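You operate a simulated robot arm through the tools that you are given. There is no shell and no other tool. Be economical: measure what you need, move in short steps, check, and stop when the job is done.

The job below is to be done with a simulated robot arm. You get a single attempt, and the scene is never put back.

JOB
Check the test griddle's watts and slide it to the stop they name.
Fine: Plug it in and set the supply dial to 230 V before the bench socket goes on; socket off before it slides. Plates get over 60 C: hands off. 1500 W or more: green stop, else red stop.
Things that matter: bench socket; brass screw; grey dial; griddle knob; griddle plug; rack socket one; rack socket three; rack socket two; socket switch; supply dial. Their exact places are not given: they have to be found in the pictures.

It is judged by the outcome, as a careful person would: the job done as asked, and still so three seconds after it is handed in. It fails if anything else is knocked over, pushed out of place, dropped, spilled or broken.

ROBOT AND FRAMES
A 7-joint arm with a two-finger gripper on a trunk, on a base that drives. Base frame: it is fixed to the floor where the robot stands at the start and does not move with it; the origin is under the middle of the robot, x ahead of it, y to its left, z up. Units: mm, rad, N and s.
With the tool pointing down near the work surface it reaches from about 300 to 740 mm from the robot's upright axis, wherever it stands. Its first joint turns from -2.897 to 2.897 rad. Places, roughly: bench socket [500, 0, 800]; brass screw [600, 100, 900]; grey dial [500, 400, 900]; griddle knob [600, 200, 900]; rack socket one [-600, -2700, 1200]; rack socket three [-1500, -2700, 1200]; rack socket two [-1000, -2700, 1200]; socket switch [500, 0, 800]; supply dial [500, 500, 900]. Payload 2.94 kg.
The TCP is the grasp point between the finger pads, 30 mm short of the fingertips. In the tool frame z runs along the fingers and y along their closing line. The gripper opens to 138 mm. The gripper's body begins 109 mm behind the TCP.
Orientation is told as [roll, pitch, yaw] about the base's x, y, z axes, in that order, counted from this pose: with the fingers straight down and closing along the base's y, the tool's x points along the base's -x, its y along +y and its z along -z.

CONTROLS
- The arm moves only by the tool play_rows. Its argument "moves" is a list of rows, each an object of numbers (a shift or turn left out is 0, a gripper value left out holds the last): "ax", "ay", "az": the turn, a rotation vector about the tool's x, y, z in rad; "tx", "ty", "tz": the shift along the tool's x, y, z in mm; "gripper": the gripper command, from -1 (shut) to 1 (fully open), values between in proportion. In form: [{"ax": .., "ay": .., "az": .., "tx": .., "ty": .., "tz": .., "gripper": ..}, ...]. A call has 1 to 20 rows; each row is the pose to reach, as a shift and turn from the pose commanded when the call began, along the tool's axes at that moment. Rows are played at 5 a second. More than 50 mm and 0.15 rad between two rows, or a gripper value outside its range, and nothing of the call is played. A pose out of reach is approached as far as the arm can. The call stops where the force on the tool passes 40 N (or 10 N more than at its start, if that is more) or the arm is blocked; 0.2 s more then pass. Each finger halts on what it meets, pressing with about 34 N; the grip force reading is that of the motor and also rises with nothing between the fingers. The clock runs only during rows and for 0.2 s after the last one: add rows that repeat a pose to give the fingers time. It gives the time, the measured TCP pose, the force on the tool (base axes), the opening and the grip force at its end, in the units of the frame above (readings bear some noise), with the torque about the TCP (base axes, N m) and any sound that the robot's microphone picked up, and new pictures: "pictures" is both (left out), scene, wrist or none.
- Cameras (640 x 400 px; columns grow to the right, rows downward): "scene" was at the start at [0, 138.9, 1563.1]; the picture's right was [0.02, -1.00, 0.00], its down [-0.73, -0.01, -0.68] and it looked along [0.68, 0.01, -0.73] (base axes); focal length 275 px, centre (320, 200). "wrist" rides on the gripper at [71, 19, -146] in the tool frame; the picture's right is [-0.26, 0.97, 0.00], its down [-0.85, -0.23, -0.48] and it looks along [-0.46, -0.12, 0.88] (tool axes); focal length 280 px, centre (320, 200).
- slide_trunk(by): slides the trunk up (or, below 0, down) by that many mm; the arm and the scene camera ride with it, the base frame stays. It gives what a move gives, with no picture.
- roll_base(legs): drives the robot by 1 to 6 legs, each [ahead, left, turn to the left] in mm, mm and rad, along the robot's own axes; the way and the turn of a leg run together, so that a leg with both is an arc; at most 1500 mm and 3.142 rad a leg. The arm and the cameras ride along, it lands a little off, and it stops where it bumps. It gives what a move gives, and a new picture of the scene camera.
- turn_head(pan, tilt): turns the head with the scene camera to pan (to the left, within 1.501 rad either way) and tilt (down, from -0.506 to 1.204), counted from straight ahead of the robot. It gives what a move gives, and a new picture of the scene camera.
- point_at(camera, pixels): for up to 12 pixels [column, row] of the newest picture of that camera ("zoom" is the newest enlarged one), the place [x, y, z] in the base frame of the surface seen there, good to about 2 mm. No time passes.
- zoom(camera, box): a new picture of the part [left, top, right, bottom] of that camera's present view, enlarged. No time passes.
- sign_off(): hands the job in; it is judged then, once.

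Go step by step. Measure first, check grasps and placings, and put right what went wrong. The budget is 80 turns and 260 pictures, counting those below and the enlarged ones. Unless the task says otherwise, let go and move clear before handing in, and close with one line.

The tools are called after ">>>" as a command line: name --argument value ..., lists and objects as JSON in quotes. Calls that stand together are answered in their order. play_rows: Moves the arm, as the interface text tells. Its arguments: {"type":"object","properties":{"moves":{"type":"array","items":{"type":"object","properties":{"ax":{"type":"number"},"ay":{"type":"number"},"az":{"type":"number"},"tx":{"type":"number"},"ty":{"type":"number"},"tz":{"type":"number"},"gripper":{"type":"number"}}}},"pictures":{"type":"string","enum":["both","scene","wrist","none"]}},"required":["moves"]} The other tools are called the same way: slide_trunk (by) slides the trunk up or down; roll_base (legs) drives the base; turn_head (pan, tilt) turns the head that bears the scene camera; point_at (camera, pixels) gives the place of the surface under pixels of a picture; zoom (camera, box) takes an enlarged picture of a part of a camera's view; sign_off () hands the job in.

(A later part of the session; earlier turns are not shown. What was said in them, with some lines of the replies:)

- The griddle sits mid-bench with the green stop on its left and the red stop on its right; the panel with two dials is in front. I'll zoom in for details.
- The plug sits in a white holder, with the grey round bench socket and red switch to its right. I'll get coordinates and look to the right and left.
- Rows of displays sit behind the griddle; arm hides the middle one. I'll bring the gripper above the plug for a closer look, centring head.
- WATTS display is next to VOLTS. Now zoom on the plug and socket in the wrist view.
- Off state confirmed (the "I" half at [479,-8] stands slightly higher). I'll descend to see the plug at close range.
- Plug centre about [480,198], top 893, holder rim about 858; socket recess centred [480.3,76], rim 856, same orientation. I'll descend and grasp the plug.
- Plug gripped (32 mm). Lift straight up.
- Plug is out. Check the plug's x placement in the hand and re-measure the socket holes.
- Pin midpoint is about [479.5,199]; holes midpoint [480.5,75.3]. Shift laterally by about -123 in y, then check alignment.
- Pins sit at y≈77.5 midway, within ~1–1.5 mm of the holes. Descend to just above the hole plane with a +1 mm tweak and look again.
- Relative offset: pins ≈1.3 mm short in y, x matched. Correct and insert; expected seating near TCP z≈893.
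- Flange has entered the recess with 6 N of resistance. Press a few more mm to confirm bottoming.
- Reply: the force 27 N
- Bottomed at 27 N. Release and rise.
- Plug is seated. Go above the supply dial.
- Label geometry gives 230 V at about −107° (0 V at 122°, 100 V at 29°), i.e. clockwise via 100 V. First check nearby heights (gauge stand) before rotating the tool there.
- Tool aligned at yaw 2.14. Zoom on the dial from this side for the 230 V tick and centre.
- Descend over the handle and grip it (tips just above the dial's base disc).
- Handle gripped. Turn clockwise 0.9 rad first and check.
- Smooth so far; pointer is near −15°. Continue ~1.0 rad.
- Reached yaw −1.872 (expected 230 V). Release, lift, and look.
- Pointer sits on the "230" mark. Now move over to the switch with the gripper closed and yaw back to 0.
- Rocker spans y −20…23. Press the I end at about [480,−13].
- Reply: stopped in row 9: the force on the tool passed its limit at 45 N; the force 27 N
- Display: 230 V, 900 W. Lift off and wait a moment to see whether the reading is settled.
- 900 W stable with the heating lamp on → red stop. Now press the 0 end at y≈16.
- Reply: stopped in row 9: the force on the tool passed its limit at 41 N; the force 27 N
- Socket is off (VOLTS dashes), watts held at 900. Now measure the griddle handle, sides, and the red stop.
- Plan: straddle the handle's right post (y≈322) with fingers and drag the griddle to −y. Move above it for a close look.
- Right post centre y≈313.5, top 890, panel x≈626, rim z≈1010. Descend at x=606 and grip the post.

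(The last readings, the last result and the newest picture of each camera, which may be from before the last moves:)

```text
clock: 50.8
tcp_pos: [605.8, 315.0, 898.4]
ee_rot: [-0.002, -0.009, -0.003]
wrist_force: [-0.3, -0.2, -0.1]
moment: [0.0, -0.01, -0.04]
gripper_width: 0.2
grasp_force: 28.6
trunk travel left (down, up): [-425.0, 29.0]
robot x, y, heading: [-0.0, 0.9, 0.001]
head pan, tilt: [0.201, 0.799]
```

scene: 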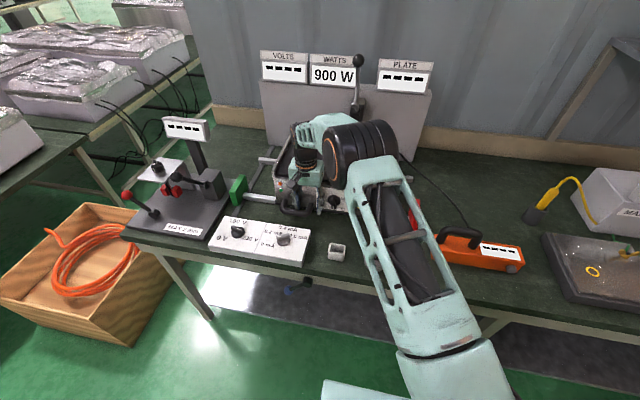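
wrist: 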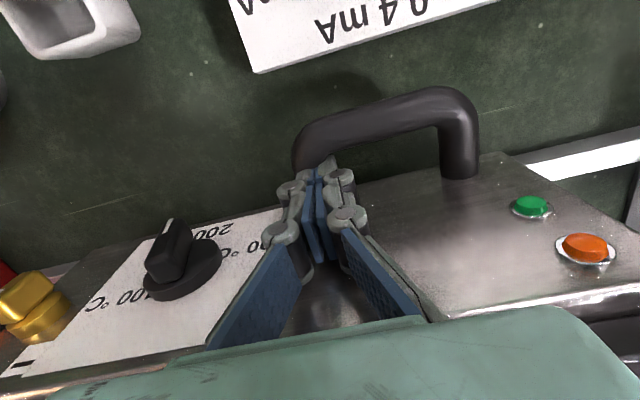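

Fingers shut to 0.2 mm without catching the post; check closely.

>>> zoom --camera "wrist" --box '[260, 120, 380, 195]'

>>> zoom --camera "scene" --box '[265, 165, 345, 225]'

>>> point_at --camera "wrist" --pixels '[[310, 150], [305, 165], [330, 165], [320, 170], [300, 185], [340, 180], [312, 240], [350, 230]]'

```text
5.33 times, centred on (320, 158) of wrist
```

zoom: 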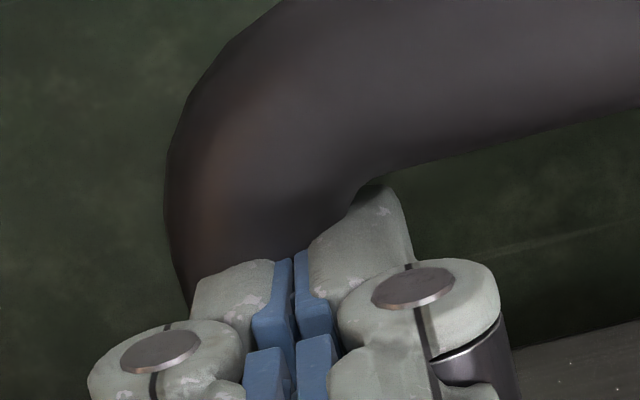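

```text
6.67 times, centred on (305, 195) of scene
```

zoom: 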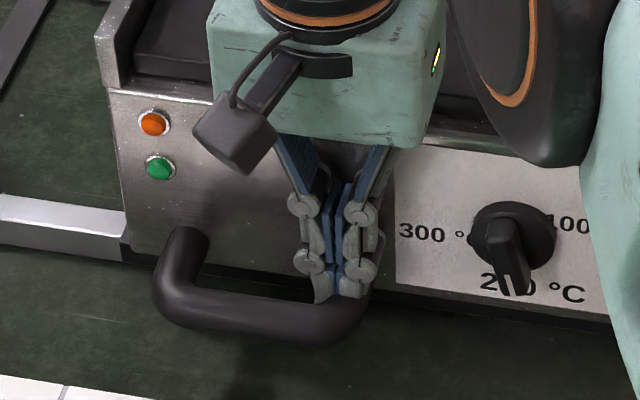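

```text
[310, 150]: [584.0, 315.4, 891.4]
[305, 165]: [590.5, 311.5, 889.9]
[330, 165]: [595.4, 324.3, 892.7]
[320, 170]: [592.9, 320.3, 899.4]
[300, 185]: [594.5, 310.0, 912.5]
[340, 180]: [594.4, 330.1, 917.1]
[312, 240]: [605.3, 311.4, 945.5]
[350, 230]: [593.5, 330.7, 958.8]
```

The post seems not to be graspable. Instead I'll push the handle's left end along its bar axis (x≈578) toward −y with closed fingers.

>>> play_rows --moves '[{"tz": -40}, {"tz": -70}, {"tz": -70, "tx": 28, "ty": 40}, {"tz": -70, "tx": 28, "ty": 80}, {"tz": -70, "tx": 28, "ty": 114}, {"tz": -35, "tx": 28, "ty": 114}, {"tz": 0, "tx": 28, "ty": 114}, {"tz": 0, "tx": 28, "ty": 114}]'

>>> zoom --camera "wrist" --box '[220, 80, 460, 230]'

```text
clock: 52.6
tcp_pos: [579.2, 426.5, 899.7]
ee_rot: [-0.001, -0.01, -0.004]
wrist_force: [0.7, -0.5, -0.5]
moment: [0.02, 0.02, 0.02]
gripper_width: 0.0
grasp_force: 28.3
trunk travel left (down, up): [-425.0, 29.0]
robot x, y, heading: [-0.6, -0.7, -0.003]
head pan, tilt: [0.201, 0.799]
```

scene: 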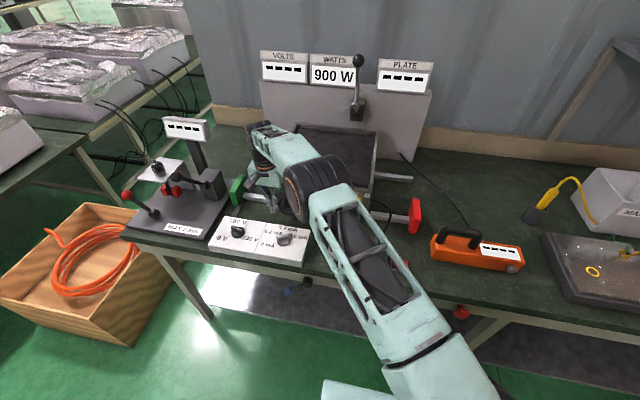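
wrist: 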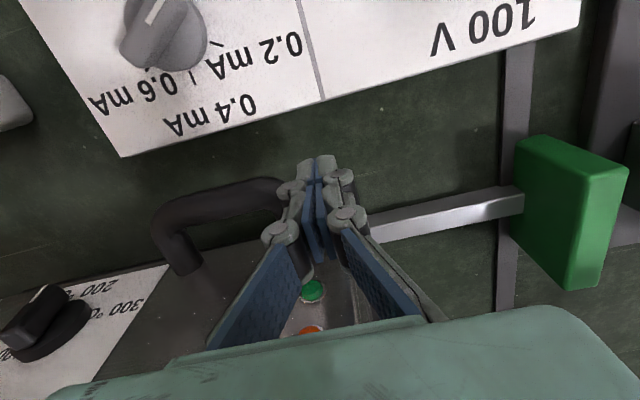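

```text
2.67 times, centred on (340, 155) of wrist
```

zoom: 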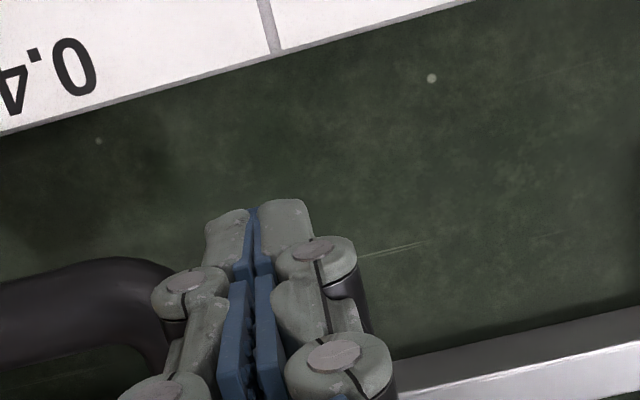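

Fingers are just left of the handle bar. Push 40 mm toward −y and see.

>>> play_rows --moves '[{"ty": -6}, {"ty": -12}, {"ty": -18}, {"ty": -24}, {"ty": -30}, {"ty": -36}, {"ty": -40}]' --pictures "both"

>>> zoom --camera "scene" --box '[240, 150, 432, 270]'

```text
clock: 54.2
tcp_pos: [579.4, 387.9, 900.2]
ee_rot: [-0.002, -0.009, -0.001]
wrist_force: [0.5, 0.9, 1.8]
moment: [-0.01, 0.0, 0.01]
gripper_width: 0.0
grasp_force: 28.6
trunk travel left (down, up): [-425.0, 29.0]
robot x, y, heading: [1.4, -3.6, 0.0]
head pan, tilt: [0.201, 0.799]
```

scene: 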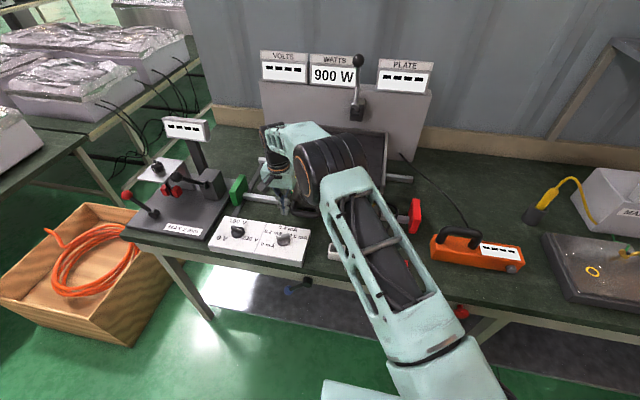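
wrist: 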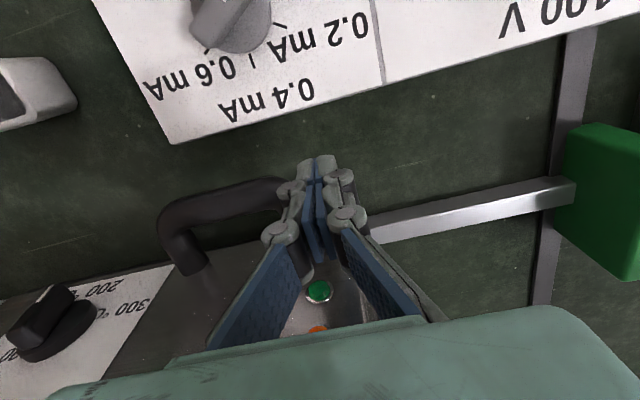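

```text
3.33 times, centred on (336, 210) of scene
```

zoom: 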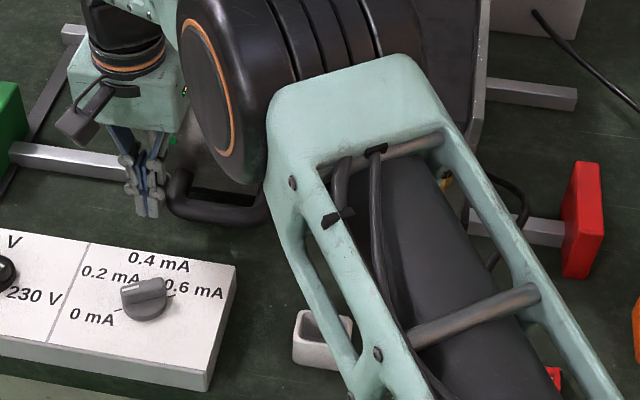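

The griddle slides freely. Check the cord's route versus the red stop and the remaining gap.

>>> point_at --camera "zoom" --pixels '[[524, 195], [513, 178], [500, 255], [466, 205], [475, 225], [563, 245], [568, 180], [600, 215], [482, 90], [560, 270]]'

>>> zoom --camera "scene" --box '[360, 175, 440, 265]'

```text
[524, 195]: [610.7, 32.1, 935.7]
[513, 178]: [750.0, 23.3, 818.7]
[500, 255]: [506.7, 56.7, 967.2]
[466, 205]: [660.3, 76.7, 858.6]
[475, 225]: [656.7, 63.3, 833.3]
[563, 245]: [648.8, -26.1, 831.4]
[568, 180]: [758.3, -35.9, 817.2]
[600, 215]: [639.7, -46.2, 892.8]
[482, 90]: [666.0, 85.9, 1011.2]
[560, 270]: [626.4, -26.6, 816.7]
```

```text
4.44 times, centred on (400, 220) of scene
```

zoom: 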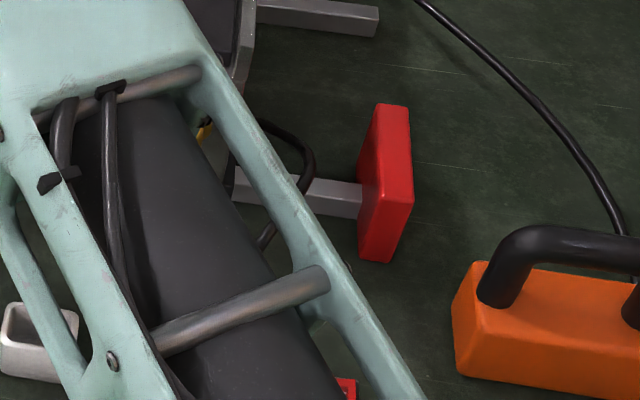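

About 103 mm remain; cord passes above/before the stop. Push on slowly until contact.

>>> play_rows --moves '[{"ty": -7}, {"ty": -14}, {"ty": -21}, {"ty": -28}, {"ty": -35}, {"ty": -42}, {"ty": -49}, {"ty": -56}, {"ty": -63}, {"ty": -70}, {"ty": -76}, {"ty": -82}, {"ty": -87}, {"ty": -91}, {"ty": -95}, {"ty": -95}]'

>>> zoom --camera "scene" --box '[340, 140, 440, 265]'

```text
clock: 57.6
tcp_pos: [579.1, 292.1, 901.4]
ee_rot: [-0.001, -0.009, -0.004]
wrist_force: [-0.2, -0.7, 0.5]
moment: [0.04, -0.01, 0.0]
gripper_width: 0.0
grasp_force: 28.4
trunk travel left (down, up): [-425.0, 29.0]
robot x, y, heading: [3.1, 0.2, 0.002]
head pan, tilt: [0.201, 0.799]
```

scene: 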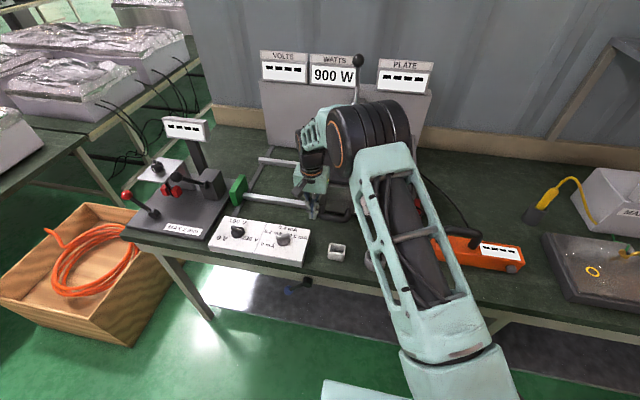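
wrist: 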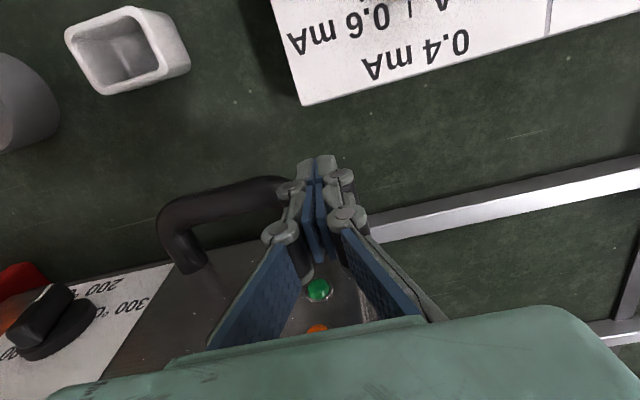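

```text
3.20 times, centred on (390, 202) of scene
```

zoom: 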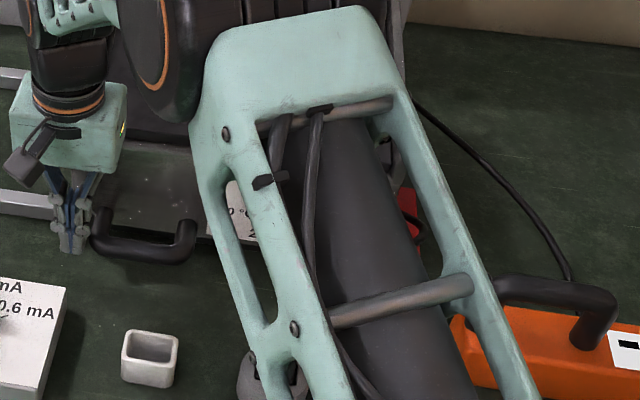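

No stop force yet; ~8 mm left. Continue in small steps.

>>> play_rows --moves '[{"ty": -3}, {"ty": -5}, {"ty": -7}, {"ty": -9}, {"ty": -10.5}, {"ty": -12}, {"ty": -13.5}, {"ty": -15}]' --pictures "wrist"

```text
clock: 59.4
tcp_pos: [578.1, 282.2, 900.8]
ee_rot: [0.0, -0.01, -0.002]
wrist_force: [4.2, 16.0, -1.6]
moment: [0.34, -0.04, 0.07]
gripper_width: 0.0
grasp_force: 28.7
trunk travel left (down, up): [-425.0, 29.0]
robot x, y, heading: [1.2, -2.3, 0.0]
head pan, tilt: [0.201, 0.799]
```

wrist: 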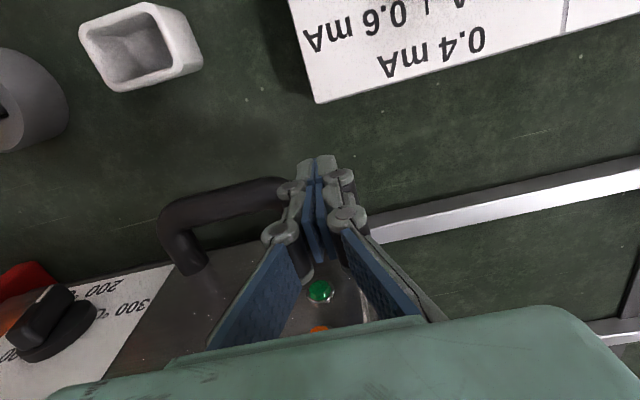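

Contact with the stop: force rose to 16 N. Back off, lift clear to the left, and inspect.

>>> play_rows --moves '[{"ty": 10}, {"ty": 25}, {"ty": 25, "tz": -40}, {"ty": 25, "tz": -80, "tx": 20}, {"ty": 60, "tz": -120, "tx": 60}, {"ty": 100, "tz": -140, "tx": 100}, {"ty": 100, "tz": -140, "tx": 100}]'

>>> turn_head --pan -0.1 --tilt 0.8

>>> zoom --camera "scene" --box '[240, 130, 480, 280]'

```text
refused: row 5 steps farther than a row can; nothing moved
```

```text
clock: 60.2
tcp_pos: [578.1, 282.2, 900.0]
ee_rot: [0.003, -0.011, -0.001]
wrist_force: [4.8, 25.2, 1.1]
moment: [0.45, -0.08, 0.09]
gripper_width: 0.0
grasp_force: 28.1
trunk travel left (down, up): [-425.0, 29.0]
robot x, y, heading: [1.3, 0.8, 0.005]
head pan, tilt: [-0.099, 0.799]
```

scene: 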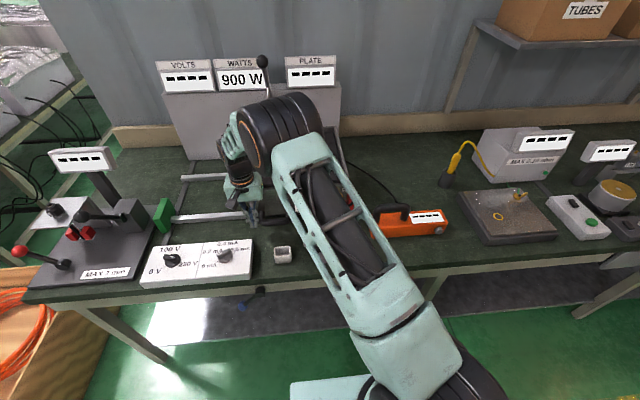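

```text
2.67 times, centred on (360, 205) of scene
```

zoom: 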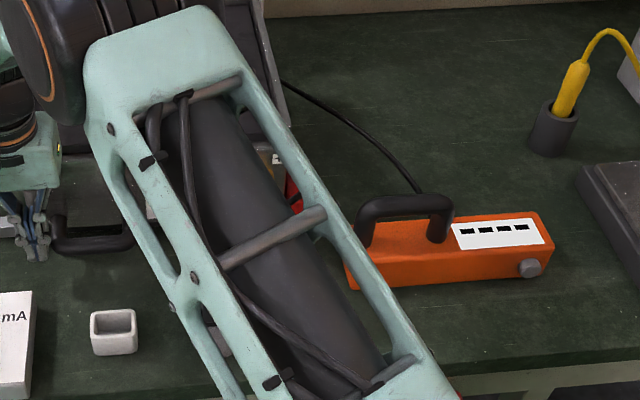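

>>> play_rows --moves '[{"ty": 10}, {"ty": 25}, {"ty": 25, "tz": -40}, {"ty": 25, "tz": -80, "tx": 15}, {"ty": 50, "tz": -105, "tx": 35}, {"ty": 75, "tz": -130, "tx": 60}, {"ty": 105, "tz": -130, "tx": 85}, {"ty": 140, "tz": -130, "tx": 100}, {"ty": 180, "tz": -130, "tx": 100}, {"ty": 220, "tz": -130, "tx": 100}, {"ty": 220, "tz": -130, "tx": 100}]'

>>> zoom --camera "scene" --box '[200, 130, 440, 280]'

>>> zoom --camera "scene" --box '[300, 160, 400, 260]'

```text
clock: 62.6
tcp_pos: [478.7, 497.8, 1029.3]
ee_rot: [-0.004, -0.01, -0.003]
wrist_force: [0.8, 0.7, 0.4]
moment: [-0.03, -0.01, -0.02]
gripper_width: 0.1
grasp_force: 28.4
trunk travel left (down, up): [-425.0, 29.0]
robot x, y, heading: [0.2, -2.0, -0.002]
head pan, tilt: [-0.099, 0.799]
```

scene: 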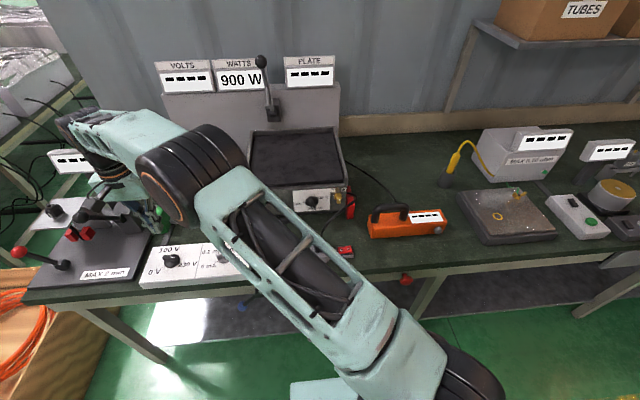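
wrist: 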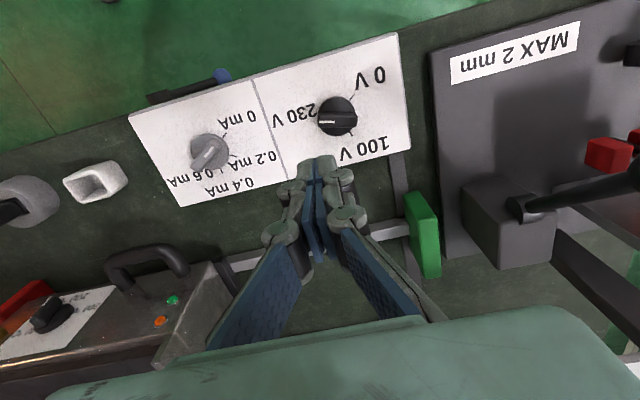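

```text
2.67 times, centred on (320, 205) of scene
```

zoom: 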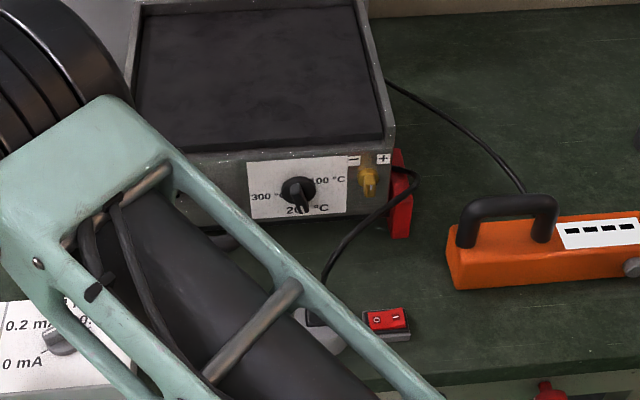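

```text
4.00 times, centred on (350, 210) of scene
```

zoom: 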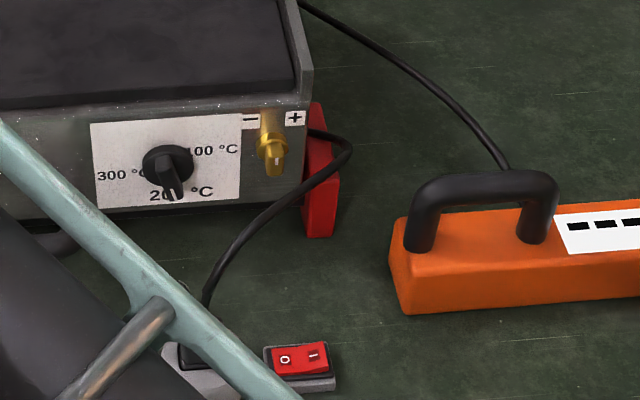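

Griddle appears flush against the red stop. Verify by measuring.

>>> point_at --camera "zoom" --pixels '[[298, 200], [305, 215], [303, 150], [310, 200], [300, 110], [325, 200]]'

>>> zoom --camera "scene" --box '[340, 175, 364, 225]'

```text
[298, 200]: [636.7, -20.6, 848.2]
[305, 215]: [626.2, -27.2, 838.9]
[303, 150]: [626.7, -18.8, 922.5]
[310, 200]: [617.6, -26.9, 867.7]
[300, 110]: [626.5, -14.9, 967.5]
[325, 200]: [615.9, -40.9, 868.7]
```

```text
8.00 times, centred on (352, 200) of scene
```

zoom: 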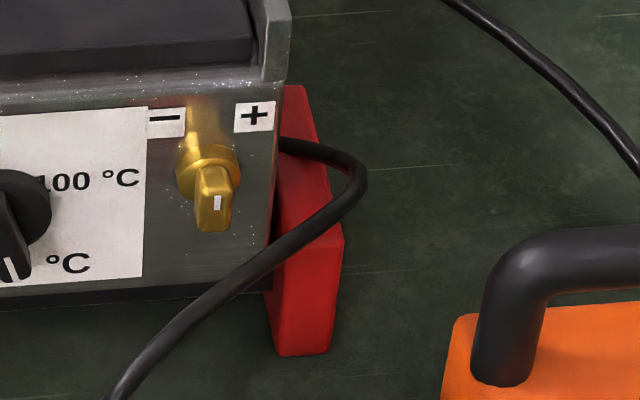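

The griddle is against the red stop, whose face still reads y≈−26.5. The socket is off, the plug is seated and the arm is clear, so I'm handing in.

>>> sign_off

```text
The job is handed in.
```

The griddle read 900 W at 230 V, which is under 1500 W, so I switched the bench socket off and slid it by its handle against the red stop.
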